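You operate a simulated robot arm through the tools that you are given. There is no shell and no other tool. Be economical: measure what you need, move in short steps, check, and stop when the job is done.

You are at the controls of a simulated two-armed robot. One attempt, no reset.

Task
Prise the grey tub's lid, put the washer and the lug in, and press the lid home.
Fine: hold the tub while the lid comes off and goes down in the waiting bay; the shut tub goes to the ready bay in both hands.

It is judged by the outcome, as a careful person would: the job done as asked, and still so three seconds after it is handed in. It fails if anything else is knocked over, pushed out of place, dropped, spilled or broken. Lids that push on must go on centred and level and be pressed home; caps that screw on are set level and turned clockwise until they are tight.

Robot
Two 7-joint arms with two-finger parallel grippers on one trunk, on a base that drives. Base frame: it is fixed to the floor where the robot stands at the start and does not move with it; the origin is under the middle of the robot, x ahead of it, y to its left, z up. Units: m, degrees, N and s.
The left shoulder is at the start at [0.06, 0.143, 0.926], the right one opposite. With the tool pointing down near the work surface each hand reaches from about 0.32 to 0.74 m from the robot's upright axis, wherever it stands, measured 20 degrees to its own side. Places, roughly: grey sample tub (31x15x10 cm) [0.5, 0.2, 0.8]; inside the grey sample tub [0.5, 0.2, 0.8]; ready bay [0.5, -0.3, 0.8]; waiting bay [0.5, 0.7, 0.8]. Payload 1.57 kg a hand.
The TCP of each hand is the grasp point between the finger pads, 0.03 m short of the fingertips. In the tool frame z runs along the fingers and y along their closing line. Largest opening 0.11 m; finger width 0.024, thickness 0.012; the body of the gripper, 0.048 by 0.112 m, starts 0.078 m behind the TCP.
Orientation is that of the tool frame in the base frame, as a unit quaternion [w, x, y, z]. With the fingers straight down and closing along the base's y, the tool's x points along the base's -x, its y along +y and its z along -z.

Tools
- The arms move only by the tool send_rows. It takes "left_moves", "right_moves" or both (then of equal length, played together; a hand with none holds still); each is a list of rows, each an object of numbers (a shift or turn left out is 0, a gripper value left out holds the last): "x", "y", "z": the shift along the tool's x, y, z in units of 30 mm (1.0 is 30 mm); "rx", "ry", "rz": the turn, a rotation vector about the tool's x, y, z in units of 8 degrees (1.0 is 8 degrees); "jaw": the gripper command, from -1 (fully open) to 1 (shut), values between in proportion. In form: [{"x": .., "y": .., "z": .., "rx": .., "ry": .., "rz": .., "jaw": ..}, ...]. A call has 1 to 12 rows; each row shifts and turns the commanded pose from where the row before left it, along the tool's axes as they then stand. A call with a number of a shift or a turn outside -1 to 1 is refused whole. Rows are played at 5 a second. More than 0.05 m and 8.6 degrees between two rows, or a gripper value outside its range, and nothing of the call is played. Where a pose cannot be reached the arm comes as near as it can. A force on the tool above 40 N (or 10 N above the force at the start of the call, whichever is more), or a blocked arm, ends the call early, and 0.2 s more pass. Each finger travels about 0.045 m/s and halts on what it meets, pressing with about 25 N; the grip force reading is that of the motor and also rises with nothing between the fingers. The clock runs only during rows and for 0.2 s after the last one: add rows that do not move to give the fingers time. The reply holds the time, the measured pose of the TCP, the force on the tool along the base axes, the opening and the grip force, in the units named above and with some noise, with the torque about the TCP (base axes, N m) and any sound that the robot's microphone picked up.
- Cameras (640 x 400 px; columns grow to the right, rows downward): "scene" is now at [0.0457, 0.0121, 1.5352]; the picture's right is [0.06, -1.00, 0.00], its down [-0.78, -0.05, -0.62] and it looks along [0.62, 0.04, -0.79] (base axes); focal length 280 px, centre (320, 200). "left" rides on the left gripper at [0.07, -0.016, -0.141] in its tool frame; the picture's right is [0.23, 0.97, 0.00], its down [-0.86, 0.20, -0.48] and it looks along [-0.47, 0.11, 0.88] (tool axes); focal length 222 px, centre (320, 200). "right" rides on the right gripper at [0.07, 0.016, -0.141] in its tool frame; the picture's right is [-0.23, 0.97, 0.00], its down [-0.85, -0.20, -0.48] and it looks along [-0.47, -0.11, 0.88] (tool axes); focal length 222 px, centre (320, 200).
- get_image(camera): a new picture of that camera. The clock stands still meanwhile.
- move_column(by): slides the trunk up (or, below 0, down) by that many m; the arms and the scene camera ride with it, the base frame stays. It gives what a move gives, with no picture.
- base_move(legs): drives the robot by 1 to 6 legs, each [ahead, left, turn to the left] in m, m and degrees, along the robot's own axes; the way and the turn of a leg run together, so that a leg with both is an arc; at most 1.5 m and 180 degrees a leg. The arms and the cameras ride along, it lands a little off, and it stops where it bumps. It gives what a move gives.
- pan_tilt(pan, tilt): turns the head with the scene camera to pan (to the left, within 86 degrees either way) and tilt (down, from -29 to 69), counted from straight ahead of the robot. It gives what a move gives.
- locate(camera, pixels): for up to 12 pixels [column, row] of the newest picture of that camera ("zoom" is the newest enlarged one), the place [x, y, z] in the base frame of the surface seen there, good to about 0.002 m, but the place of the scene camera against the robot may be out by one fixed shift of up to 0.012 m in any direction. The clock stands still meanwhile.
- close_up(camera, box): a new picture of the part [left, top, right, bottom] of that camera's present view, enlarged. The clock stands still meanwhile.
- sign_off(): hands the job in; it is judged then, once.

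Go step by step. Measure first, check grasps and placings, and put right what went wrong. The budget is 80 turns and 78 pictures, counting those below and the enlarged ones. Unless the task says otherwise, let go and move clear before handing in, and close with one line.

The tools are called after ">>>" as name(argument=value, ...) on one line, values as JSON. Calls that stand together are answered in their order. send_rows: Moves the arms, as the interface text tells. Its arguments: {"type":"object","properties":{"left_moves":{"type":"array","items":{"type":"object","properties":{"x":{"type":"number"},"y":{"type":"number"},"z":{"type":"number"},"rx":{"type":"number"},"ry":{"type":"number"},"rz":{"type":"number"},"jaw":{"type":"number"}}}},"right_moves":{"type":"array","items":{"type":"object","properties":{"x":{"type":"number"},"y":{"type":"number"},"z":{"type":"number"},"rx":{"type":"number"},"ry":{"type":"number"},"rz":{"type":"number"},"jaw":{"type":"number"}}}}},"required":[]} The other tools are called the same way: move_column (by) slides the trunk up or down; base_move (legs) drives the base; pan_tilt (pan, tilt) turns the head that bears the scene camera; get_image (camera) takes a picture; locate (camera, pixels) gives the place of the surface under pixels of a picture; close_up (camera, box) takes an enlarged picture of a part of a camera's view; sign_off () hands the job in.

At the start:

```text
time_s: 0.0
left_ee_pos: [0.3424, 0.3086, 1.0987]
left_tool_rot: [0.0, 0.0, 1.0, 0.0]
left_wrist_force: [-0.3, -0.7, 0.8]
left_wrist_torque: [0.01, 0.02, 0.01]
left_width: 0.1101
left_grasp_force: 0.0
right_ee_pos: [0.4583, -0.0506, 1.0605]
right_tool_rot: [0.0, 0.0, 1.0, 0.0]
right_wrist_force: [1.1, 0.4, -0.7]
right_wrist_torque: [0.02, 0.0, 0.0]
right_width: 0.11
right_grasp_force: 0.1
trunk travel left (down, up): [-0.525, 0.065]
robot x, y, heading: [-0.0014, -0.0035, -0.2]
head pan, tilt: [3.4, 51.7]
```

scene: 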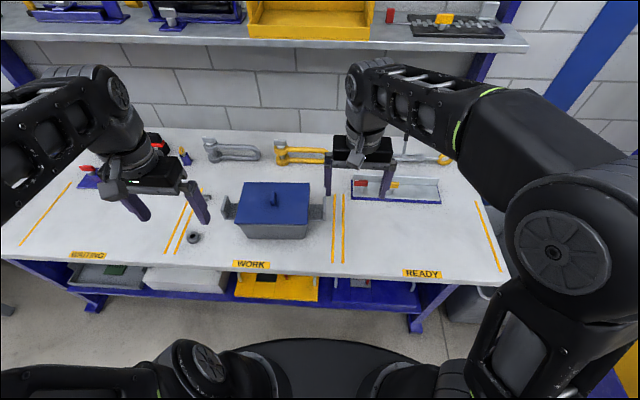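
right: 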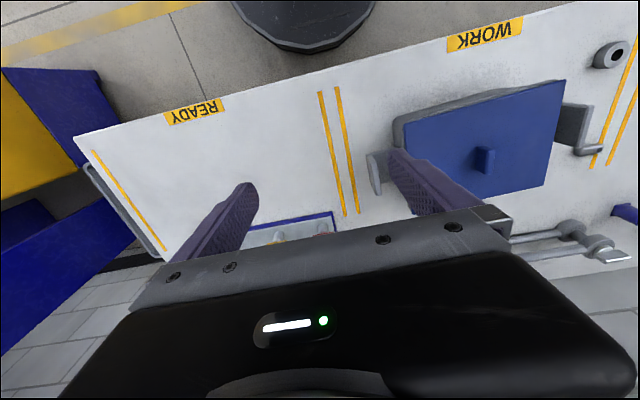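
left: 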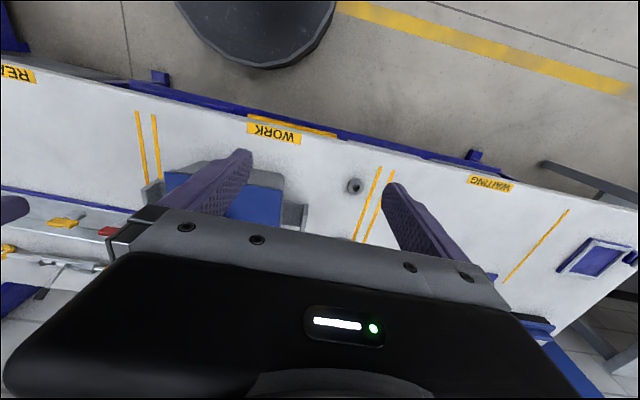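

The tub with its blue lid is at about (275,210), with a ring-shaped part (washer?) at (194,237). I'll take closer looks at the tub and the table.

>>> close_up(camera="scene", box=[170, 130, 350, 260])

>>> close_up(camera="scene", box=[10, 120, 220, 270])

>>> close_up(camera="scene", box=[320, 120, 520, 280])

```text
3.08 times, centred on (260, 195) of scene
```

zoom: 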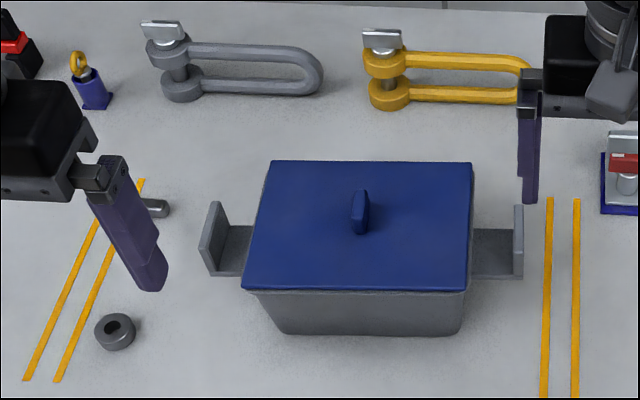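

```text
2.67 times, centred on (115, 195) of scene
```

zoom: 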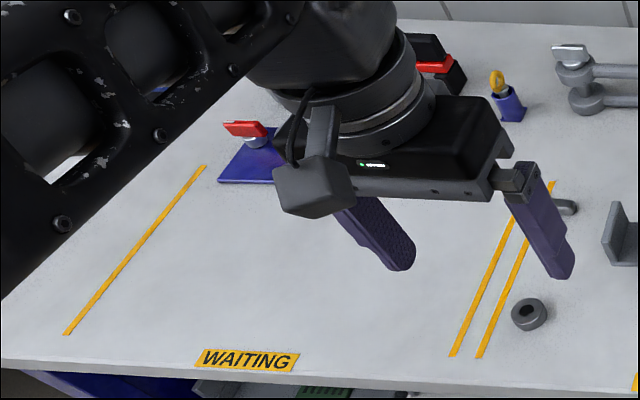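

```text
2.50 times, centred on (420, 200) of scene
```

zoom: 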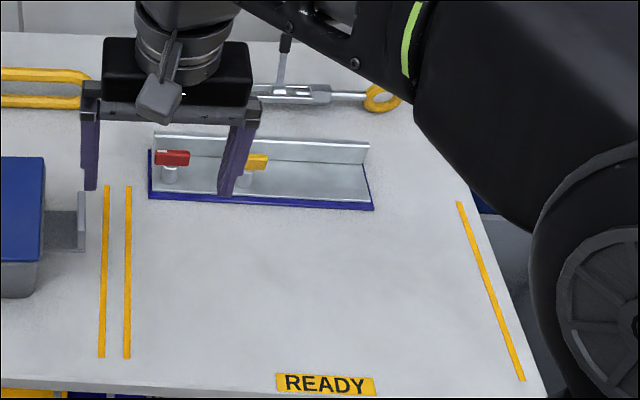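

A second grey part, possibly the lug, is half hidden behind the left finger at zoom (155,207). I'll shift the left arm to the left and the right arm to the right to clear the view.

>>> send_rows(left_moves=[{"y": 1}, {"y": 1}, {"y": 1}, {"y": 1}, {"y": 1}, {}, {}], right_moves=[{"y": -1}, {"y": -1}, {"y": -1}, {"y": -1}, {"y": -1}, {}, {}])

>>> close_up(camera="scene", box=[170, 130, 350, 260])

>>> locate(camera="zoom", pixels=[[272, 162], [470, 163], [465, 288], [245, 288], [360, 195], [360, 228], [115, 322], [153, 207], [210, 240], [520, 240], [235, 245], [490, 245]])

>>> get_image(camera="left")

```text
time_s: 1.6
left_ee_pos: [0.3421, 0.4584, 1.0981]
left_tool_rot: [0.0, 0.001, 1.0, 0.001]
left_wrist_force: [-0.7, -0.5, 1.0]
left_wrist_torque: [-0.02, 0.0, -0.01]
left_width: 0.1098
left_grasp_force: 0.2
right_ee_pos: [0.4592, -0.2016, 1.0604]
right_tool_rot: [0.0, 0.0, 1.0, 0.001]
right_wrist_force: [-0.1, -0.2, 0.3]
right_wrist_torque: [-0.03, 0.02, 0.01]
right_width: 0.11
right_grasp_force: 0.1
trunk travel left (down, up): [-0.525, 0.065]
robot x, y, heading: [0.0021, 0.0004, -0.2]
head pan, tilt: [3.4, 51.7]
```

```text
3.08 times, centred on (260, 195) of scene
```

zoom: 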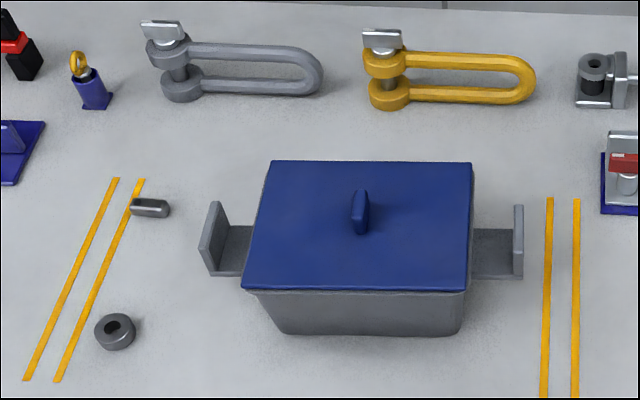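

```text
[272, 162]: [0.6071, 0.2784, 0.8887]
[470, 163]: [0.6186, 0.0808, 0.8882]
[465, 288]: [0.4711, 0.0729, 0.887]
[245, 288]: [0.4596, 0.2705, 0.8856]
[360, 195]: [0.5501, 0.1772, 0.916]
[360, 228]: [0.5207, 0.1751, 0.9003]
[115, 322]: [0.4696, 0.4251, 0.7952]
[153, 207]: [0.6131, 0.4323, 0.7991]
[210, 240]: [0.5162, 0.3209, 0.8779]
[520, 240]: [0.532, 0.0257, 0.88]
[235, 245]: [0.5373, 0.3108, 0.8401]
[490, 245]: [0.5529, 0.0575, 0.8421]
```

```text
70 pictures are left
```

left: 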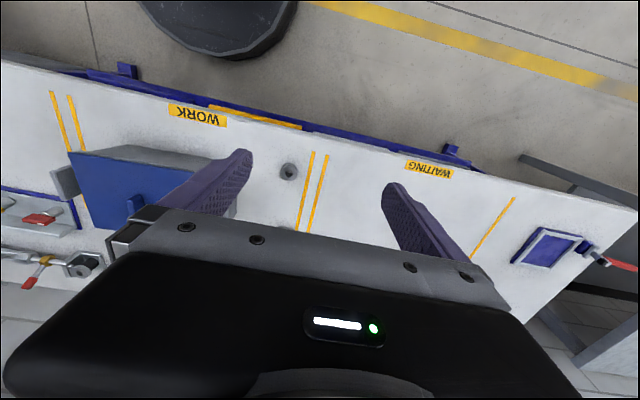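

The ring (washer) is at zoom (115,330) and a short rod (lug) at zoom (150,207). I'll locate the same features in the left wrist camera to find the scene camera's shift, and take more scene points for the bays.

>>> locate(camera="left", pixels=[[289, 165], [289, 172], [300, 231], [314, 152], [411, 165], [514, 198], [471, 257], [137, 200], [74, 154], [52, 180]])

>>> get_image(camera="scene")

>>> locate(camera="scene", pixels=[[194, 236], [334, 262], [344, 262], [333, 196], [478, 203], [500, 270], [352, 199], [440, 203], [176, 253], [166, 253], [71, 182], [20, 246]])

```text
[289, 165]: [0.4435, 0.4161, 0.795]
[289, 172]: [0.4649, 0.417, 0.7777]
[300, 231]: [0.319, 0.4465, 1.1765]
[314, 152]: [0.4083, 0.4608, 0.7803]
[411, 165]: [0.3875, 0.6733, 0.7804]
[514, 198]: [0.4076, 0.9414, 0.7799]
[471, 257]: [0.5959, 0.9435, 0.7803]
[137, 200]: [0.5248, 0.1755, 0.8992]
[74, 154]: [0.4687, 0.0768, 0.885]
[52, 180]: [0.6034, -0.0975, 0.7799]
```

```text
69 pictures are left
```

scene: 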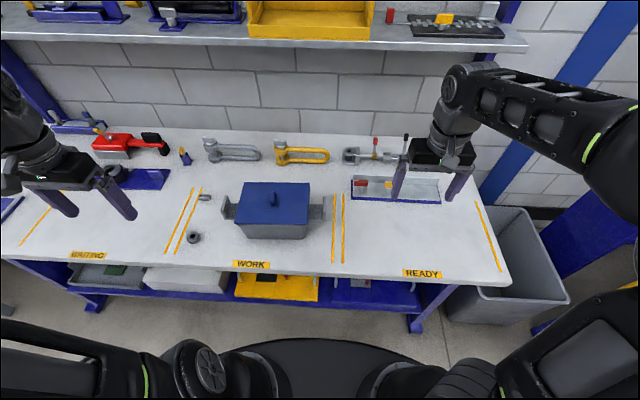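

```text
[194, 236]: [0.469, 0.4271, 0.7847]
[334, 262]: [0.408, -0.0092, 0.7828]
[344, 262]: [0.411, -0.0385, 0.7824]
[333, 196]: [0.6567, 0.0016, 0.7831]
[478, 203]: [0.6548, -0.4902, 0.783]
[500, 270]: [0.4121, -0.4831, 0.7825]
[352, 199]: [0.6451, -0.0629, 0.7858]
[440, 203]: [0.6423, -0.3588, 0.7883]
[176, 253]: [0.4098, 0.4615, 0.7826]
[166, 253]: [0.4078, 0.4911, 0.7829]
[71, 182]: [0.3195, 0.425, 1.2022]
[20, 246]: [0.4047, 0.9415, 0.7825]
```

The scene shift is only a few mm (tape corners agree between cameras), and the table is at z≈0.780. I'll bring the right hand above the right handle at about (0.53, 0.028) and look.

>>> send_rows(right_moves=[{"y": 0.97, "x": -0.3, "z": 0.2}, {"y": 0.97, "x": -0.3, "z": 0.2}, {"y": 0.97, "x": -0.3, "z": 0.2}, {"y": 0.97, "x": -0.3, "z": 0.2}, {"y": 0.97, "x": -0.3, "z": 0.2}, {"y": 0.97, "x": -0.3, "z": 0.2}, {"y": 0.97, "x": -0.3, "z": 0.2}, {"y": 0.87, "x": -0.3, "z": 0.2}, {}, {}])

>>> get_image(camera="right")

>>> close_up(camera="scene", box=[215, 165, 345, 250])

```text
time_s: 3.8
left_ee_pos: [0.3416, 0.4582, 1.0981]
left_tool_rot: [0.0, 0.0, 1.0, 0.0]
left_wrist_force: [0.4, 0.6, 0.0]
left_wrist_torque: [-0.01, 0.02, -0.01]
left_width: 0.1101
left_grasp_force: 0.0
right_ee_pos: [0.5291, 0.0289, 1.0134]
right_tool_rot: [0.001, 0.0, 1.0, 0.0]
right_wrist_force: [-0.2, -0.7, -0.6]
right_wrist_torque: [-0.01, 0.02, 0.02]
right_width: 0.1099
right_grasp_force: 0.1
trunk travel left (down, up): [-0.525, 0.065]
robot x, y, heading: [0.0013, 0.0001, 0.1]
head pan, tilt: [3.4, 51.7]
```

```text
68 pictures are left
```

right: 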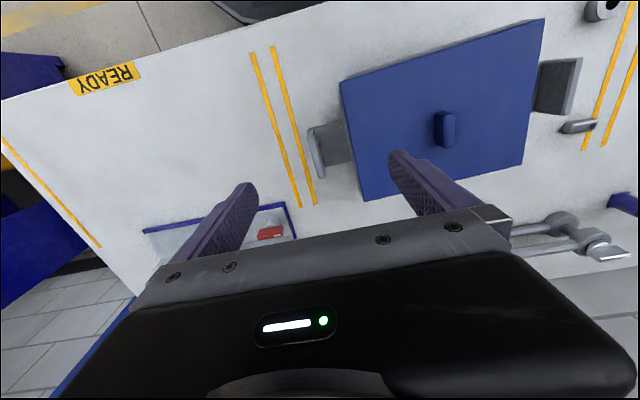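

```text
4.71 times, centred on (280, 208) of scene
```

zoom: 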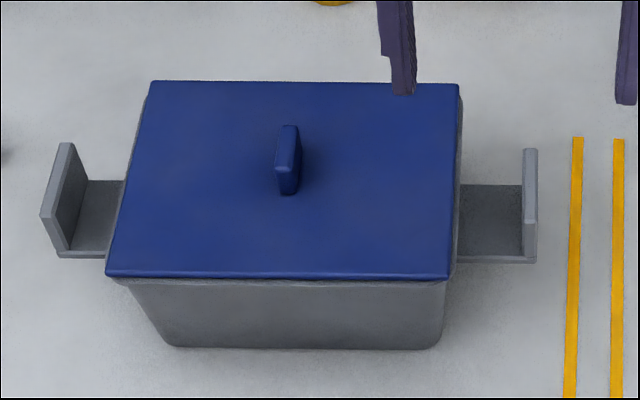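

Both handles are visible: an outward plate on a low bracket. I'll locate the plate ends, knob and lid corners in both pictures.

>>> locate(camera="right", pixels=[[310, 131], [314, 155], [320, 178], [340, 140], [343, 82], [361, 199], [523, 164], [544, 20], [445, 118], [445, 140], [577, 60], [566, 112]])

>>> locate(camera="zoom", pixels=[[531, 151], [531, 258], [530, 200], [490, 220], [60, 145], [45, 210], [290, 128], [283, 132], [298, 132], [290, 160], [98, 220], [282, 190]])

```text
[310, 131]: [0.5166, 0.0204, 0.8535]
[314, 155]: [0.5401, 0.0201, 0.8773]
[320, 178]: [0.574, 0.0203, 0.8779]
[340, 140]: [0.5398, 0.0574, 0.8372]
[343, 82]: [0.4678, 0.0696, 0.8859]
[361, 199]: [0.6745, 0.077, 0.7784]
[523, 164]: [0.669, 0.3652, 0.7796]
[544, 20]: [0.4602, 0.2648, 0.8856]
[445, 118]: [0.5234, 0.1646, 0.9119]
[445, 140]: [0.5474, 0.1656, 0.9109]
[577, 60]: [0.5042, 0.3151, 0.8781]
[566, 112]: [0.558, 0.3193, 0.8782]
```

```text
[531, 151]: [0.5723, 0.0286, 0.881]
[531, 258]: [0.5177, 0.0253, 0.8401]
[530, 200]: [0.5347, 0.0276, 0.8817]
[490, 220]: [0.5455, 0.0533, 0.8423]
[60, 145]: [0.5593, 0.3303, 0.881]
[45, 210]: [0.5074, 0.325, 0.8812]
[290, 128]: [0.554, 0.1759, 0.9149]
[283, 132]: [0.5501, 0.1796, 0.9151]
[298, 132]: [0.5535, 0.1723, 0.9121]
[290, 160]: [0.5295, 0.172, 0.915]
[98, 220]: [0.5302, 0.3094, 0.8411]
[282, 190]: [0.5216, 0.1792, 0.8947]
```

Against the wrist camera, the scene offset is about (+0.002, +0.005, +0.002). The right plate's centre is about (0.545, 0.0205) with its top at 0.878, and the tub's yaw is about +2.8°. I'll narrow the right jaw, align it, and descend to just above the plate.

>>> send_rows(right_moves=[{"rz": -0.35, "jaw": 0.18}, {"x": -0.53, "y": -0.27}, {}, {"z": 0.9}, {"z": 0.9}, {"z": 0.9}, {}, {}])

>>> get_image(camera="right")

>>> close_up(camera="scene", box=[215, 140, 365, 250])

```text
time_s: 5.6
left_ee_pos: [0.3424, 0.4575, 1.0979]
left_tool_rot: [0.001, 0.0, 1.0, 0.001]
left_wrist_force: [-0.2, -0.6, 0.0]
left_wrist_torque: [-0.01, 0.0, 0.03]
left_width: 0.1101
left_grasp_force: 0.2
right_ee_pos: [0.5458, 0.022, 0.9317]
right_tool_rot: [0.0, -0.024, 1.0, -0.001]
right_wrist_force: [0.3, 0.2, 0.4]
right_wrist_torque: [-0.01, -0.01, -0.02]
right_width: 0.045
right_grasp_force: 0.1
trunk travel left (down, up): [-0.525, 0.065]
robot x, y, heading: [0.0021, 0.0006, -0.2]
head pan, tilt: [3.4, 51.7]
```

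```text
66 pictures are left
```

right: 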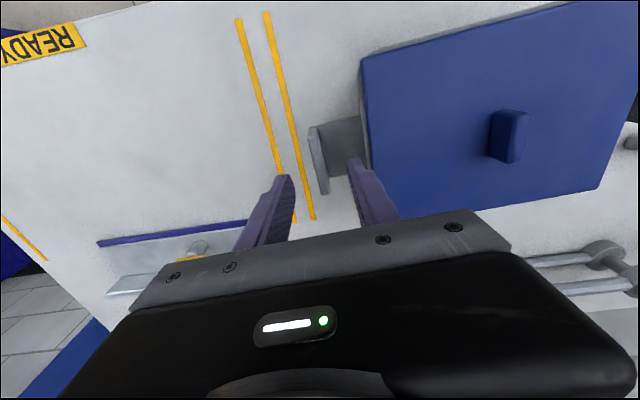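

```text
3.64 times, centred on (290, 195) of scene
```

zoom: 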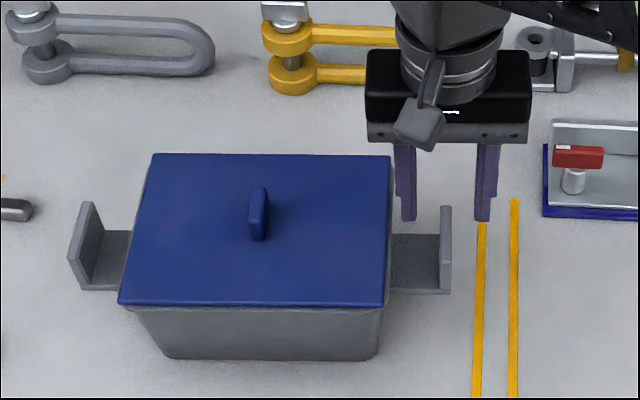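

The fingers straddle the plate. I'll go down about 58 mm and close.

>>> send_rows(right_moves=[{"z": 0.65}, {"z": 0.65}, {"z": 0.62}, {}, {"jaw": 1}, {}, {}, {}, {}])

>>> get_image(camera="right")

```text
time_s: 7.6
left_ee_pos: [0.3421, 0.4588, 1.0981]
left_tool_rot: [0.0, 0.0, 1.0, 0.0]
left_wrist_force: [0.2, -0.4, -0.3]
left_wrist_torque: [0.04, 0.02, 0.01]
left_width: 0.1101
left_grasp_force: 0.0
right_ee_pos: [0.5455, 0.0217, 0.8753]
right_tool_rot: [0.0, -0.024, 1.0, 0.001]
right_wrist_force: [0.6, 0.3, 0.5]
right_wrist_torque: [-0.09, -0.12, -0.09]
right_width: 0.0097
right_grasp_force: 24.7
trunk travel left (down, up): [-0.525, 0.065]
robot x, y, heading: [-0.0022, -0.0001, -0.2]
head pan, tilt: [3.4, 51.7]
```

```text
64 pictures are left
```

right: 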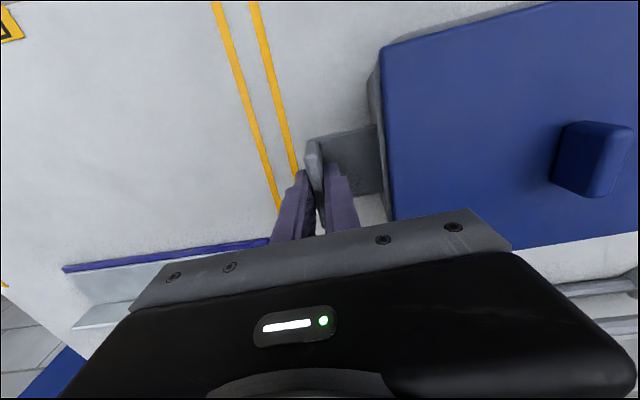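

Plate gripped (width 9.7 mm, 25 N). I'll bring the left hand above the knob at (0.5365, 0.170), turned to the tub's yaw.

>>> send_rows(left_moves=[{"y": -0.96, "x": -0.648, "z": 0.2, "jaw": 0.1}, {"y": -0.96, "x": -0.648, "z": 0.2}, {"y": -0.96, "x": -0.648, "z": 0.2}, {"y": -0.96, "x": -0.648, "z": 0.2}, {"y": -0.96, "x": -0.648, "z": 0.2}, {"y": -0.96, "x": -0.648, "z": 0.2}, {"y": -0.96, "x": -0.648, "z": 0.2}, {"y": -0.96, "x": -0.648, "z": 0.2}, {"y": -0.96, "x": -0.648, "z": 0.2}, {"y": -0.96, "x": -0.648, "z": 0.2}, {"rz": -0.35}, {}])

>>> get_image(camera="left")

```text
time_s: 10.2
left_ee_pos: [0.5367, 0.1699, 1.0357]
left_tool_rot: [0.001, -0.024, 1.0, 0.0]
left_wrist_force: [-0.1, -0.2, 0.7]
left_wrist_torque: [0.02, -0.01, -0.03]
left_width: 0.0494
left_grasp_force: 0.0
right_ee_pos: [0.5455, 0.0199, 0.875]
right_tool_rot: [0.0, -0.025, 1.0, 0.0]
right_wrist_force: [0.6, 0.7, 0.1]
right_wrist_torque: [-0.07, 0.06, -0.01]
right_width: 0.0098
right_grasp_force: 24.3
trunk travel left (down, up): [-0.525, 0.065]
robot x, y, heading: [-0.0001, -0.0006, -0.0]
head pan, tilt: [3.4, 51.7]
```

```text
63 pictures are left
```

left: 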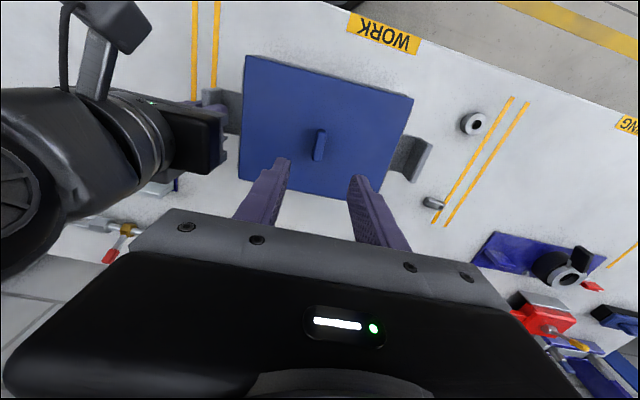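

>>> locate(camera="left", pixels=[[320, 131], [320, 150], [322, 140], [246, 57], [412, 98], [377, 196], [243, 180], [475, 124], [433, 204], [474, 260], [512, 235], [583, 270]])

>>> close_up(camera="left", box=[400, 80, 600, 220])

>>> locate(camera="zoom", pixels=[[205, 140], [240, 145], [245, 110], [240, 180], [275, 140], [80, 390], [115, 395], [145, 410]])

```text
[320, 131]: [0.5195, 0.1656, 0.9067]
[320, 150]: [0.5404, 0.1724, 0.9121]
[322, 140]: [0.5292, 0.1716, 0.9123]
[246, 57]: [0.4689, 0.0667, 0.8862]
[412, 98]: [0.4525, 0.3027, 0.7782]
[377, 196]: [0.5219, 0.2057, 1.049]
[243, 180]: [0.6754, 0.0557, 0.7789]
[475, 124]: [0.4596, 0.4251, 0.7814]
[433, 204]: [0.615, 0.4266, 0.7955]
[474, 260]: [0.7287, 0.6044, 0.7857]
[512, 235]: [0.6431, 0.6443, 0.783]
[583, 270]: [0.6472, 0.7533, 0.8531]
```

```text
2.86 times, centred on (500, 150) of left
```

zoom: 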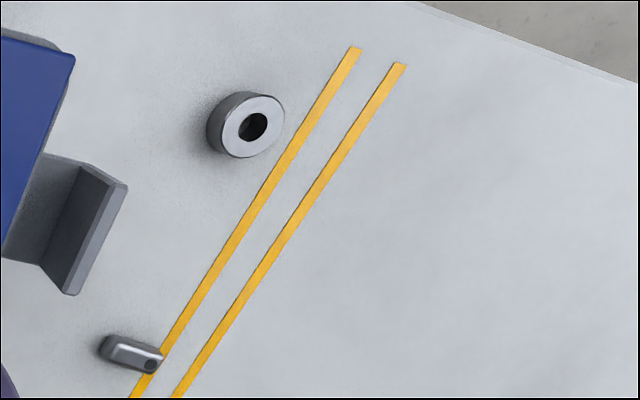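

```text
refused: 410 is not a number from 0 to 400
```

The knob is centred at about (0.535, 0.170), its top at 0.912. The hand is aligned, so I'll lower 115 mm and close on it.

>>> send_rows(left_moves=[{"z": 0.8}, {"z": 0.8}, {"z": 0.8}, {"z": 0.8}, {"z": 0.65}, {}, {"jaw": 1}, {}, {}, {}, {}])

>>> get_image(camera="left")

```text
time_s: 12.6
left_ee_pos: [0.5367, 0.1692, 0.9221]
left_tool_rot: [0.0, -0.025, 1.0, -0.001]
left_wrist_force: [0.8, -5.7, -1.8]
left_wrist_torque: [-0.11, 0.01, 0.08]
left_width: 0.0108
left_grasp_force: 25.0
right_ee_pos: [0.5471, 0.0213, 0.874]
right_tool_rot: [0.0, -0.025, 1.0, 0.001]
right_wrist_force: [0.6, 4.8, -0.5]
right_wrist_torque: [-0.2, -0.01, -0.05]
right_width: 0.0096
right_grasp_force: 25.2
trunk travel left (down, up): [-0.525, 0.065]
robot x, y, heading: [0.0006, 0.0024, 0.3]
head pan, tilt: [3.4, 51.7]
```

```text
61 pictures are left
```

left: 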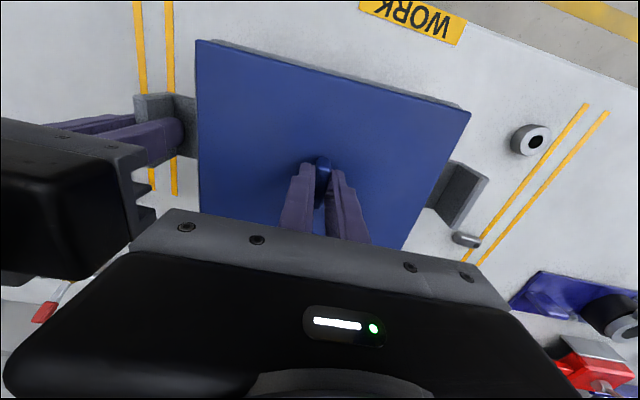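

Knob gripped (10.8 mm, 25 N). Now I'll pull up in small steps while the right hand holds the tub.

>>> send_rows(left_moves=[{"y": -0.03, "z": -0.05}, {"z": -0.08}, {"z": -0.08}, {"z": -0.08}, {"z": -0.08}, {"z": -0.08}, {}])

>>> close_up(camera="scene", box=[215, 140, 365, 250])

```text
time_s: 14.2
left_ee_pos: [0.5371, 0.171, 0.9356]
left_tool_rot: [0.0, -0.025, 1.0, -0.001]
left_wrist_force: [0.7, 0.6, 0.0]
left_wrist_torque: [-0.02, 0.02, 0.03]
left_width: 0.0109
left_grasp_force: 25.7
right_ee_pos: [0.5454, 0.0207, 0.8738]
right_tool_rot: [0.0, -0.025, 1.0, 0.0]
right_wrist_force: [-0.4, -0.3, -1.0]
right_wrist_torque: [-0.1, -0.11, -0.05]
right_width: 0.01
right_grasp_force: 25.0
trunk travel left (down, up): [-0.525, 0.065]
robot x, y, heading: [-0.0015, -0.002, 0.0]
head pan, tilt: [3.4, 51.7]
heard: snap
```

```text
3.64 times, centred on (290, 195) of scene
```

zoom: 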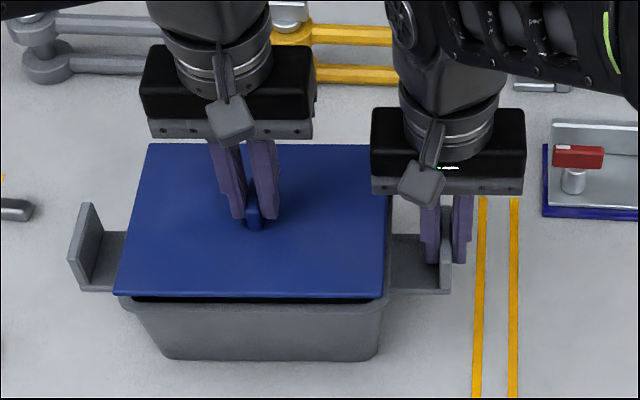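

It snapped off and the lid is rising level. I'll lift clear and carry it towards the waiting bay.

>>> send_rows(left_moves=[{"z": -0.9}, {"z": -0.9}, {"y": 0.93, "x": 0.063}, {"y": 0.93, "x": 0.063}, {"y": 0.93, "x": 0.063}, {"y": 0.93, "x": 0.063}, {"y": 0.93, "x": 0.063}, {"y": 0.93, "x": 0.063}, {"y": 0.93, "x": 0.063}, {"y": 0.93, "x": 0.063}, {"y": 0.93, "x": 0.063}, {"y": 0.93, "x": 0.063}])

>>> send_rows(left_moves=[{"y": 0.93, "x": 0.063}, {"y": 0.93, "x": 0.063}, {"y": 0.93, "x": 0.063}, {"y": 0.93, "x": 0.063}, {"y": 0.93, "x": 0.063}, {"y": 0.93, "x": 0.063}, {}, {}, {}])

>>> get_image(camera="scene")

>>> get_image(camera="left")

```text
time_s: 16.8
left_ee_pos: [0.5041, 0.4481, 0.988]
left_tool_rot: [-0.001, -0.025, 1.0, 0.0]
left_wrist_force: [-0.5, -0.2, -0.5]
left_wrist_torque: [0.01, 0.03, -0.01]
left_width: 0.0111
left_grasp_force: 25.0
right_ee_pos: [0.5467, 0.0217, 0.875]
right_tool_rot: [0.0, -0.025, 1.0, 0.0]
right_wrist_force: [0.2, 0.1, 1.1]
right_wrist_torque: [-0.11, 0.04, 0.01]
right_width: 0.01
right_grasp_force: 25.0
trunk travel left (down, up): [-0.525, 0.065]
robot x, y, heading: [0.001, 0.0017, 0.1]
head pan, tilt: [3.4, 51.7]
```

```text
time_s: 18.8
left_ee_pos: [0.4853, 0.6147, 0.9887]
left_tool_rot: [0.001, -0.024, 1.0, 0.0]
left_wrist_force: [-0.2, -0.9, -1.1]
left_wrist_torque: [0.01, 0.04, 0.03]
left_width: 0.011
left_grasp_force: 25.3
right_ee_pos: [0.5466, 0.0208, 0.875]
right_tool_rot: [0.0, -0.025, 1.0, 0.0]
right_wrist_force: [0.7, 0.1, -0.3]
right_wrist_torque: [-0.06, -0.02, -0.01]
right_width: 0.0097
right_grasp_force: 25.1
trunk travel left (down, up): [-0.525, 0.065]
robot x, y, heading: [-0.0002, -0.0019, 0.1]
head pan, tilt: [3.4, 51.7]
```

```text
59 pictures are left
```

scene: 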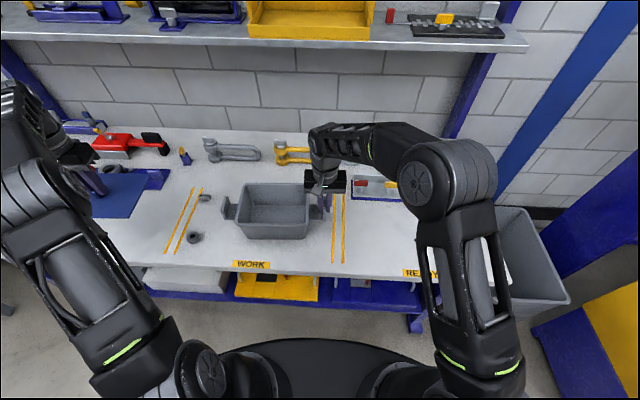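

```text
58 pictures are left
```

left: 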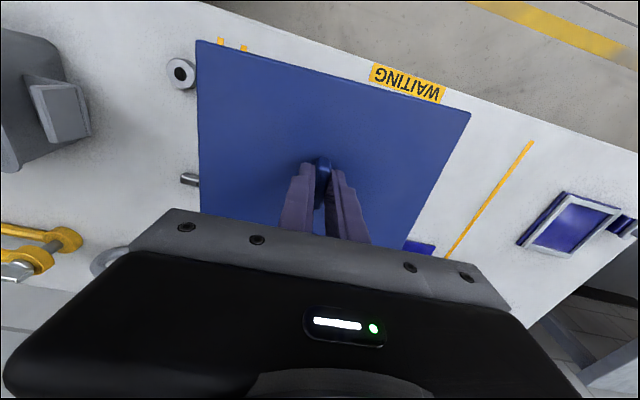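

The lid hangs over the waiting bay, clear of the fixture. I'll lower it to about z=0.855, then creep to contact.

>>> send_rows(left_moves=[{"z": 0.9}, {"z": 0.9}, {"z": 0.9}, {"z": 0.9}, {"z": 0.85}, {}])

>>> send_rows(left_moves=[{"z": 0.1}, {"z": 0.1}, {"z": 0.1}, {"z": 0.1}, {"z": 0.1}, {"z": 0.1}, {}])

>>> get_image(camera="left")

```text
time_s: 20.2
left_ee_pos: [0.4853, 0.6134, 0.8553]
left_tool_rot: [-0.001, -0.025, 1.0, 0.0]
left_wrist_force: [0.0, 0.6, -0.3]
left_wrist_torque: [-0.01, -0.01, -0.01]
left_width: 0.011
left_grasp_force: 25.3
right_ee_pos: [0.5457, 0.0211, 0.8748]
right_tool_rot: [0.0, -0.025, 1.0, 0.0]
right_wrist_force: [-0.7, -0.5, -0.6]
right_wrist_torque: [0.01, -0.01, 0.05]
right_width: 0.01
right_grasp_force: 24.9
trunk travel left (down, up): [-0.525, 0.065]
robot x, y, heading: [0.0009, 0.0016, 0.1]
head pan, tilt: [3.4, 51.7]
```

```text
time_s: 21.8
left_ee_pos: [0.4852, 0.6146, 0.8382]
left_tool_rot: [0.0, -0.024, 1.0, -0.001]
left_wrist_force: [-0.4, 0.1, -0.2]
left_wrist_torque: [0.0, 0.01, 0.0]
left_width: 0.011
left_grasp_force: 24.7
right_ee_pos: [0.5469, 0.0218, 0.8744]
right_tool_rot: [0.0, -0.025, 1.0, 0.0]
right_wrist_force: [-0.1, -0.2, -0.5]
right_wrist_torque: [-0.08, 0.03, -0.04]
right_width: 0.0098
right_grasp_force: 24.8
trunk travel left (down, up): [-0.525, 0.065]
robot x, y, heading: [-0.0021, 0.0013, -0.0]
head pan, tilt: [3.4, 51.7]
```

```text
57 pictures are left
```

left: 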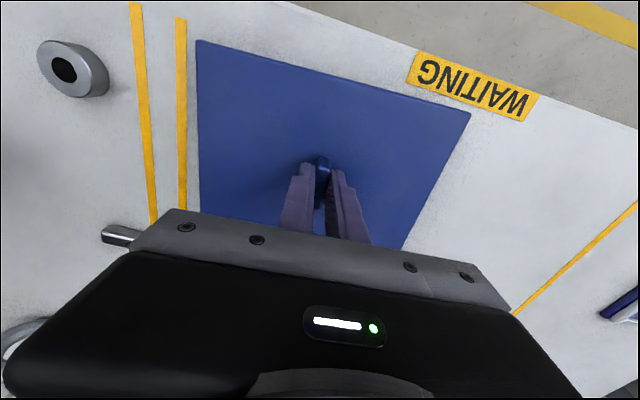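

No contact yet at z=0.838, and the lid sits inside the bay lines. I'll continue creeping down.

>>> send_rows(left_moves=[{"z": 0.08}, {"z": 0.08}, {"z": 0.08}, {"z": 0.08}, {}])

```text
time_s: 23.0
left_ee_pos: [0.4849, 0.6158, 0.8298]
left_tool_rot: [0.0, -0.024, 1.0, 0.001]
left_wrist_force: [-0.1, -0.1, 3.6]
left_wrist_torque: [-0.06, 0.18, 0.02]
left_width: 0.0109
left_grasp_force: 25.0
right_ee_pos: [0.5464, 0.0226, 0.8759]
right_tool_rot: [0.0, -0.024, 1.0, 0.0]
right_wrist_force: [0.4, 0.5, -0.5]
right_wrist_torque: [-0.19, -0.01, -0.01]
right_width: 0.01
right_grasp_force: 25.5
trunk travel left (down, up): [-0.525, 0.065]
robot x, y, heading: [-0.0008, 0.0027, 0.2]
head pan, tilt: [3.4, 51.7]
```

Contact felt (3.6 N up). I'll release the knob and rise.

>>> send_rows(left_moves=[{"jaw": 0.1}, {}, {}, {"z": -0.5}, {"z": -1}, {"z": -1}, {"z": -1}, {"z": -1}, {}])

>>> get_image(camera="left")

```text
time_s: 25.0
left_ee_pos: [0.4853, 0.6143, 0.9633]
left_tool_rot: [0.0, -0.024, 1.0, 0.0]
left_wrist_force: [0.3, -0.2, -0.7]
left_wrist_torque: [-0.02, 0.01, 0.04]
left_width: 0.0495
left_grasp_force: 0.2
right_ee_pos: [0.5454, 0.0211, 0.8755]
right_tool_rot: [0.0, -0.025, 1.0, -0.001]
right_wrist_force: [-0.1, 0.5, 0.8]
right_wrist_torque: [-0.15, 0.01, -0.03]
right_width: 0.0094
right_grasp_force: 25.0
trunk travel left (down, up): [-0.525, 0.065]
robot x, y, heading: [-0.0008, -0.0009, -0.1]
head pan, tilt: [3.4, 51.7]
```

```text
56 pictures are left
```

left: 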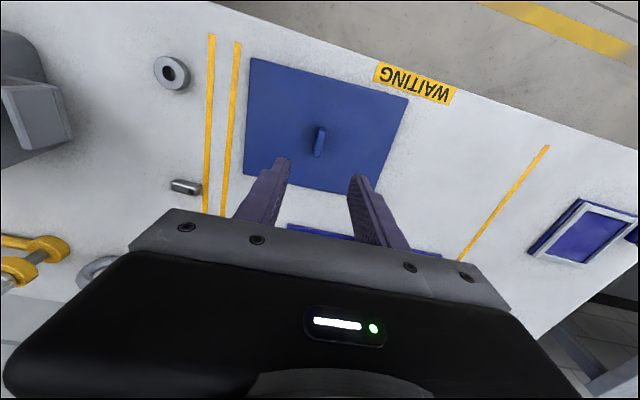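

The lid lies flat inside the waiting bay. Next I'll locate the washer and lug in this picture.

>>> close_up(camera="left", box=[120, 40, 280, 210])

>>> locate(camera="left", pixels=[[173, 57], [189, 73], [160, 70], [173, 86], [168, 71], [171, 182], [198, 188], [185, 184], [185, 195], [246, 60], [407, 99], [244, 175]])

```text
2.35 times, centred on (200, 125) of left
```

zoom: 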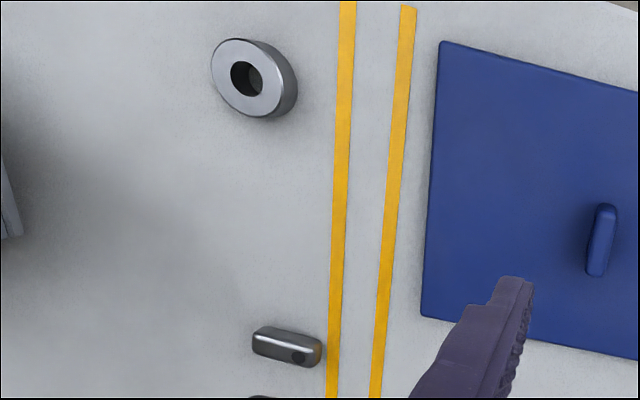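

```text
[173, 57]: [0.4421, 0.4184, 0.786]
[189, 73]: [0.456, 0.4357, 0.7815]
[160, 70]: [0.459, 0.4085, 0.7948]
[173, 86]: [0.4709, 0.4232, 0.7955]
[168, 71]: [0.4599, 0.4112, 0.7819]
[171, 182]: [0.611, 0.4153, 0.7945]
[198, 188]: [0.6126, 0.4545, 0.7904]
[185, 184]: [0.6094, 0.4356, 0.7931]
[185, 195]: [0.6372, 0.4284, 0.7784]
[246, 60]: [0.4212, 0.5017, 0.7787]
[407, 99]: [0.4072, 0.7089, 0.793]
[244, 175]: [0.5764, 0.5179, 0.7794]
```

I'll measure the washer's top-face rim and the lug's ends accurately in the enlarged picture.

>>> locate(camera="zoom", pixels=[[216, 70], [280, 90], [243, 43], [252, 113], [222, 70], [274, 88], [258, 334], [315, 349], [285, 335], [285, 350], [280, 362], [300, 355]])

```text
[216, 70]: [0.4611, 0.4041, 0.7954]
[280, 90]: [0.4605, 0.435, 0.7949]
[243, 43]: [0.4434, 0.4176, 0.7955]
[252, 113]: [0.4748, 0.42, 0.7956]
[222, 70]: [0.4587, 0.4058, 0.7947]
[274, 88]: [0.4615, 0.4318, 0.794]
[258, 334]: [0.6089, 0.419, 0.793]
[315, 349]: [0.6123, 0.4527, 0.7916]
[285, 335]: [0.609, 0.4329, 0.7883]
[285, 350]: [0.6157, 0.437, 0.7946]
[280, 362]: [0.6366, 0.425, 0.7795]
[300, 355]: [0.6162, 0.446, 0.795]
```

Washer centre (0.460, 0.4195), ~34 mm across, top 0.795. Lug centre about (0.6125, 0.436), lying along y. I'll go over the washer.

>>> send_rows(left_moves=[{"y": -0.92, "x": 0.166, "jaw": -0.1}, {"y": -0.92, "x": 0.166}, {"y": -0.92, "x": 0.166}, {"y": -0.92, "x": 0.166}, {"y": -0.92, "x": 0.166}, {"y": -0.92, "x": 0.166}, {"y": -0.92, "x": 0.166}, {"z": 0.8}, {"z": 0.8}, {"z": 0.8}, {}, {}])

>>> get_image(camera="left")

```text
time_s: 27.6
left_ee_pos: [0.4591, 0.4191, 0.8921]
left_tool_rot: [0.0, -0.025, 1.0, 0.0]
left_wrist_force: [-0.8, 0.7, 0.6]
left_wrist_torque: [-0.02, -0.03, 0.01]
left_width: 0.0606
left_grasp_force: 0.1
right_ee_pos: [0.5466, 0.0211, 0.8755]
right_tool_rot: [0.0, -0.025, 1.0, -0.001]
right_wrist_force: [0.4, -0.9, -0.1]
right_wrist_torque: [-0.09, -0.01, 0.01]
right_width: 0.0098
right_grasp_force: 24.9
trunk travel left (down, up): [-0.525, 0.065]
robot x, y, heading: [-0.0029, 0.0026, 0.1]
head pan, tilt: [3.4, 51.7]
```

```text
54 pictures are left
```

left: 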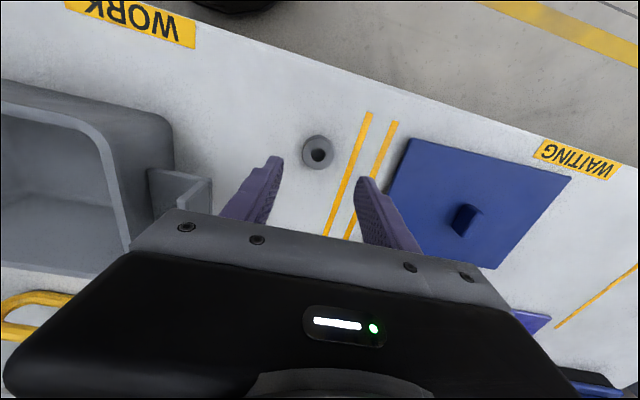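

Aligned. I'll lower to z≈0.813 and close on the washer.

>>> send_rows(left_moves=[{"z": 0.8}, {"z": 0.8}, {"z": 0.7}, {"z": 0.35}, {}, {"jaw": 1}, {}, {}, {}, {}])

>>> get_image(camera="left")

```text
time_s: 29.8
left_ee_pos: [0.4597, 0.4195, 0.8122]
left_tool_rot: [0.0, -0.024, 1.0, 0.001]
left_wrist_force: [-1.0, 0.4, -1.1]
left_wrist_torque: [0.03, 0.01, 0.03]
left_width: 0.0346
left_grasp_force: 24.7
right_ee_pos: [0.5465, 0.0212, 0.8748]
right_tool_rot: [0.0, -0.025, 1.0, 0.0]
right_wrist_force: [0.7, 0.0, -0.4]
right_wrist_torque: [-0.09, 0.0, 0.02]
right_width: 0.0097
right_grasp_force: 24.7
trunk travel left (down, up): [-0.525, 0.065]
robot x, y, heading: [0.0012, -0.0026, -0.0]
head pan, tilt: [3.4, 51.7]
```

```text
53 pictures are left
```

left: 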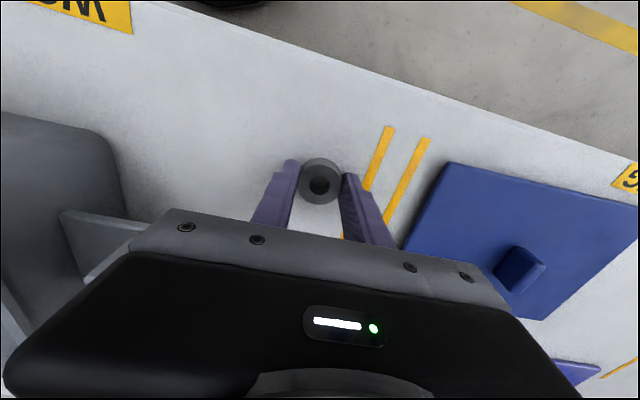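

Washer held (34.6 mm). I'll lift it, carry it over the tub and look in.

>>> send_rows(left_moves=[{"z": -0.5}, {"z": -0.8}, {"z": -0.9}, {"z": -0.9}, {"z": -0.9}, {"z": -0.9}, {}])

>>> send_rows(left_moves=[{"y": -0.946, "x": -0.183}, {"y": -0.946, "x": -0.183}, {"y": -0.946, "x": -0.183}, {"y": -0.946, "x": -0.183}, {"y": -0.946, "x": -0.183}, {"y": -0.946, "x": -0.183}, {"y": -0.946, "x": -0.183}, {"y": -0.946, "x": -0.183}, {}, {}])

>>> get_image(camera="left")

>>> close_up(camera="scene", box=[170, 130, 350, 260])

```text
time_s: 31.4
left_ee_pos: [0.4589, 0.4199, 0.9591]
left_tool_rot: [-0.001, -0.024, 1.0, 0.0]
left_wrist_force: [0.2, 0.7, 0.0]
left_wrist_torque: [0.01, 0.01, 0.0]
left_width: 0.0348
left_grasp_force: 24.9
right_ee_pos: [0.5463, 0.0202, 0.8752]
right_tool_rot: [0.0, -0.025, 1.0, 0.0]
right_wrist_force: [0.6, 0.1, -0.1]
right_wrist_torque: [-0.12, 0.03, 0.0]
right_width: 0.0099
right_grasp_force: 25.0
trunk travel left (down, up): [-0.525, 0.065]
robot x, y, heading: [-0.0016, -0.0008, -0.1]
head pan, tilt: [3.4, 51.7]
```

```text
time_s: 33.6
left_ee_pos: [0.5131, 0.1951, 0.959]
left_tool_rot: [0.001, -0.024, 1.0, 0.0]
left_wrist_force: [0.0, 0.0, -1.0]
left_wrist_torque: [-0.01, -0.02, 0.01]
left_width: 0.0349
left_grasp_force: 25.0
right_ee_pos: [0.5459, 0.0206, 0.8747]
right_tool_rot: [0.0, -0.024, 1.0, 0.0]
right_wrist_force: [0.1, 0.1, -0.1]
right_wrist_torque: [-0.08, 0.02, -0.01]
right_width: 0.0096
right_grasp_force: 25.2
trunk travel left (down, up): [-0.525, 0.065]
robot x, y, heading: [0.0004, -0.0004, 0.2]
head pan, tilt: [3.4, 51.7]
```

```text
52 pictures are left
```

left: 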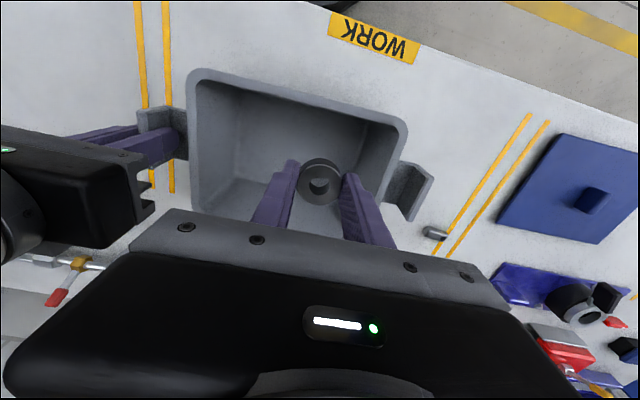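

```text
3.08 times, centred on (260, 195) of scene
```

zoom: 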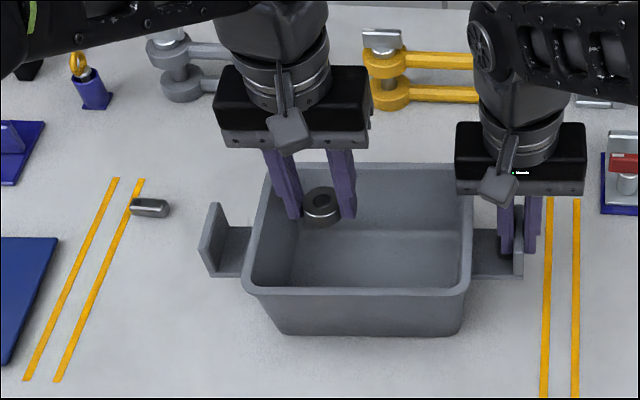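

The washer hangs over the open tub. I'll check the floor height inside.

>>> locate(camera="zoom", pixels=[[400, 250], [360, 270], [290, 265], [450, 240]])

>>> locate(camera="left", pixels=[[280, 130], [340, 140], [230, 205], [247, 190], [250, 120], [370, 165]])

```text
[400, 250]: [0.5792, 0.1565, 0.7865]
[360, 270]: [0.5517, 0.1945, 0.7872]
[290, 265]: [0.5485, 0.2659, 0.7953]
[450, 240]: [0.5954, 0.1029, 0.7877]
```

```text
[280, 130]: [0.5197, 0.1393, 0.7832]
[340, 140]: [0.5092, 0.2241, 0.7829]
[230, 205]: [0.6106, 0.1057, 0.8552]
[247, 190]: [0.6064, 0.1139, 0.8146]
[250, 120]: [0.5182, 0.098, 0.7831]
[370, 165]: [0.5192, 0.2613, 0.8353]
```

Floor at z≈0.783. I'll lower to TCP 0.818 and release gently.

>>> send_rows(left_moves=[{"z": 0.9}, {"z": 0.9}, {"z": 0.9}, {"z": 0.9}, {"z": 0.6}, {"z": 0.4}, {"z": 0.07}, {}])

>>> send_rows(left_moves=[{"jaw": 0.1}, {}, {}, {"z": -0.5}, {"z": -0.9}, {"z": -0.9}, {"z": -0.9}, {"z": -0.9}, {"z": -0.6}, {}])

>>> get_image(camera="left")

```text
time_s: 35.4
left_ee_pos: [0.5149, 0.1947, 0.819]
left_tool_rot: [0.0, -0.025, 1.0, 0.0]
left_wrist_force: [-0.2, 0.5, -0.1]
left_wrist_torque: [-0.02, 0.0, 0.0]
left_width: 0.0346
left_grasp_force: 24.8
right_ee_pos: [0.5458, 0.0206, 0.8746]
right_tool_rot: [0.0, -0.024, 1.0, 0.0]
right_wrist_force: [-0.3, -0.5, 0.5]
right_wrist_torque: [-0.08, 0.06, 0.01]
right_width: 0.0097
right_grasp_force: 24.9
trunk travel left (down, up): [-0.525, 0.065]
robot x, y, heading: [0.0016, -0.002, -0.1]
head pan, tilt: [3.4, 51.7]
```

```text
time_s: 37.6
left_ee_pos: [0.5142, 0.1952, 0.9607]
left_tool_rot: [0.0, -0.024, 1.0, 0.0]
left_wrist_force: [-0.8, 0.6, 0.5]
left_wrist_torque: [-0.01, 0.03, 0.05]
left_width: 0.0499
left_grasp_force: 0.1
right_ee_pos: [0.5447, 0.0207, 0.8751]
right_tool_rot: [0.0, -0.025, 1.0, 0.0]
right_wrist_force: [0.2, 0.1, 0.1]
right_wrist_torque: [-0.09, 0.07, 0.02]
right_width: 0.0096
right_grasp_force: 25.1
trunk travel left (down, up): [-0.525, 0.065]
robot x, y, heading: [-0.0007, -0.0022, -0.0]
head pan, tilt: [3.4, 51.7]
```

```text
50 pictures are left
```

left: 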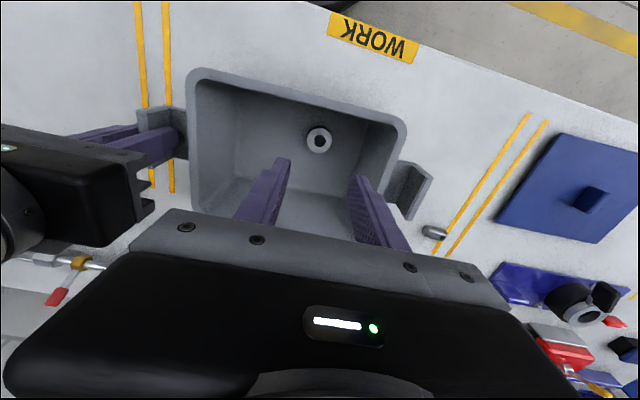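

The washer is on the tub floor at (319,139). Next I'll go over the lug.

>>> send_rows(left_moves=[{"y": 0.983, "x": -0.458, "jaw": -0.27}, {"y": 0.983, "x": -0.458}, {"y": 0.983, "x": -0.458}, {"y": 0.983, "x": -0.458}, {"y": 0.983, "x": -0.458}, {"y": 0.983, "x": -0.458}, {"y": 0.983, "x": -0.458}, {"y": 0.983, "x": -0.458}, {}, {"z": 0.8}, {"z": 0.8}, {}])

>>> close_up(camera="left", box=[240, 90, 400, 200])

>>> locate(camera="zoom", pixels=[[320, 200], [320, 260], [260, 220], [380, 220]])

```text
time_s: 40.2
left_ee_pos: [0.6121, 0.4374, 0.9117]
left_tool_rot: [0.0, -0.024, 1.0, 0.0]
left_wrist_force: [-0.9, -0.4, 0.2]
left_wrist_torque: [0.0, 0.04, -0.03]
left_width: 0.0698
left_grasp_force: 0.1
right_ee_pos: [0.5456, 0.0203, 0.8736]
right_tool_rot: [0.0, -0.025, 1.0, 0.0]
right_wrist_force: [-0.1, 0.1, -0.5]
right_wrist_torque: [-0.04, 0.0, -0.03]
right_width: 0.0096
right_grasp_force: 25.3
trunk travel left (down, up): [-0.525, 0.065]
robot x, y, heading: [0.0013, 0.0015, 0.2]
head pan, tilt: [3.4, 51.7]
```

```text
3.64 times, centred on (320, 145) of left
```

zoom: 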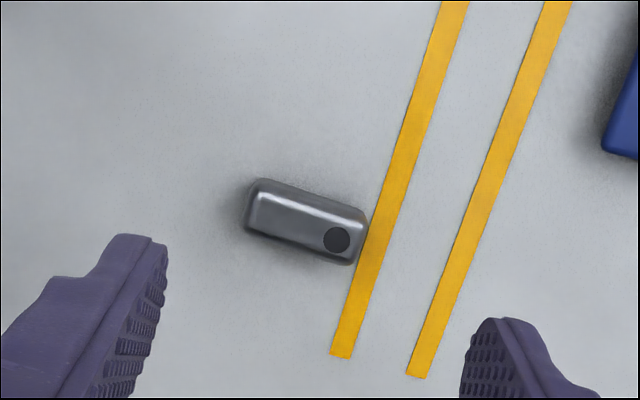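

```text
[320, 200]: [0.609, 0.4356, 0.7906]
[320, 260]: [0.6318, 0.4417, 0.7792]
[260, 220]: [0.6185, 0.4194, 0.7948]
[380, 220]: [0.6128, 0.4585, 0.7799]
```

The lug is a small block, seen at zoom (247–365, 180–265). I'll measure its corners.

>>> locate(camera="zoom", pixels=[[258, 188], [252, 225], [356, 218], [348, 255], [305, 200], [300, 238], [255, 205], [352, 236], [306, 220]])

```text
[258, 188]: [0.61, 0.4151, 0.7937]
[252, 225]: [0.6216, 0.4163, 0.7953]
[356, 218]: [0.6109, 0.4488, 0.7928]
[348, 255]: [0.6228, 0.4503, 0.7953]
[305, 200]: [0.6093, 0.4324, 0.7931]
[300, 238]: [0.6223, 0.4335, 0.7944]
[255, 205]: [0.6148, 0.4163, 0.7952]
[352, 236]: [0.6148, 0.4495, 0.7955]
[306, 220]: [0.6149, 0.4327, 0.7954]
```

The lug's centre is (0.616, 0.433) with its axis along base y. I'll straighten the yaw, descend and grip.

>>> send_rows(left_moves=[{"rz": 0.35}, {"x": -0.13, "y": -0.15}, {"z": 0.9}, {"z": 0.9}, {"z": 0.9}, {"z": 0.5}, {"z": 0.1}, {}, {"jaw": 1}, {}, {}, {}])

>>> get_image(camera="left")

```text
time_s: 42.8
left_ee_pos: [0.6155, 0.4335, 0.8121]
left_tool_rot: [0.0, 0.0, 1.0, -0.001]
left_wrist_force: [1.0, 0.4, 0.6]
left_wrist_torque: [0.01, 0.02, 0.02]
left_width: 0.04
left_grasp_force: 24.3
right_ee_pos: [0.5474, 0.0217, 0.8749]
right_tool_rot: [0.0, -0.025, 1.0, 0.0]
right_wrist_force: [0.0, 0.1, 0.5]
right_wrist_torque: [-0.06, 0.01, 0.02]
right_width: 0.0098
right_grasp_force: 25.2
trunk travel left (down, up): [-0.525, 0.065]
robot x, y, heading: [0.0019, 0.0012, -0.1]
head pan, tilt: [3.4, 51.7]
```

```text
48 pictures are left
```

left: 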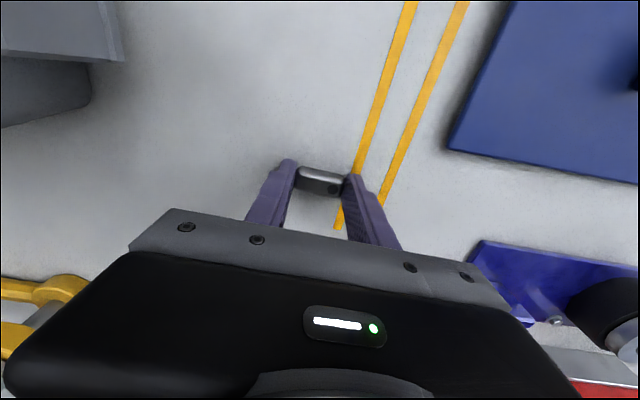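

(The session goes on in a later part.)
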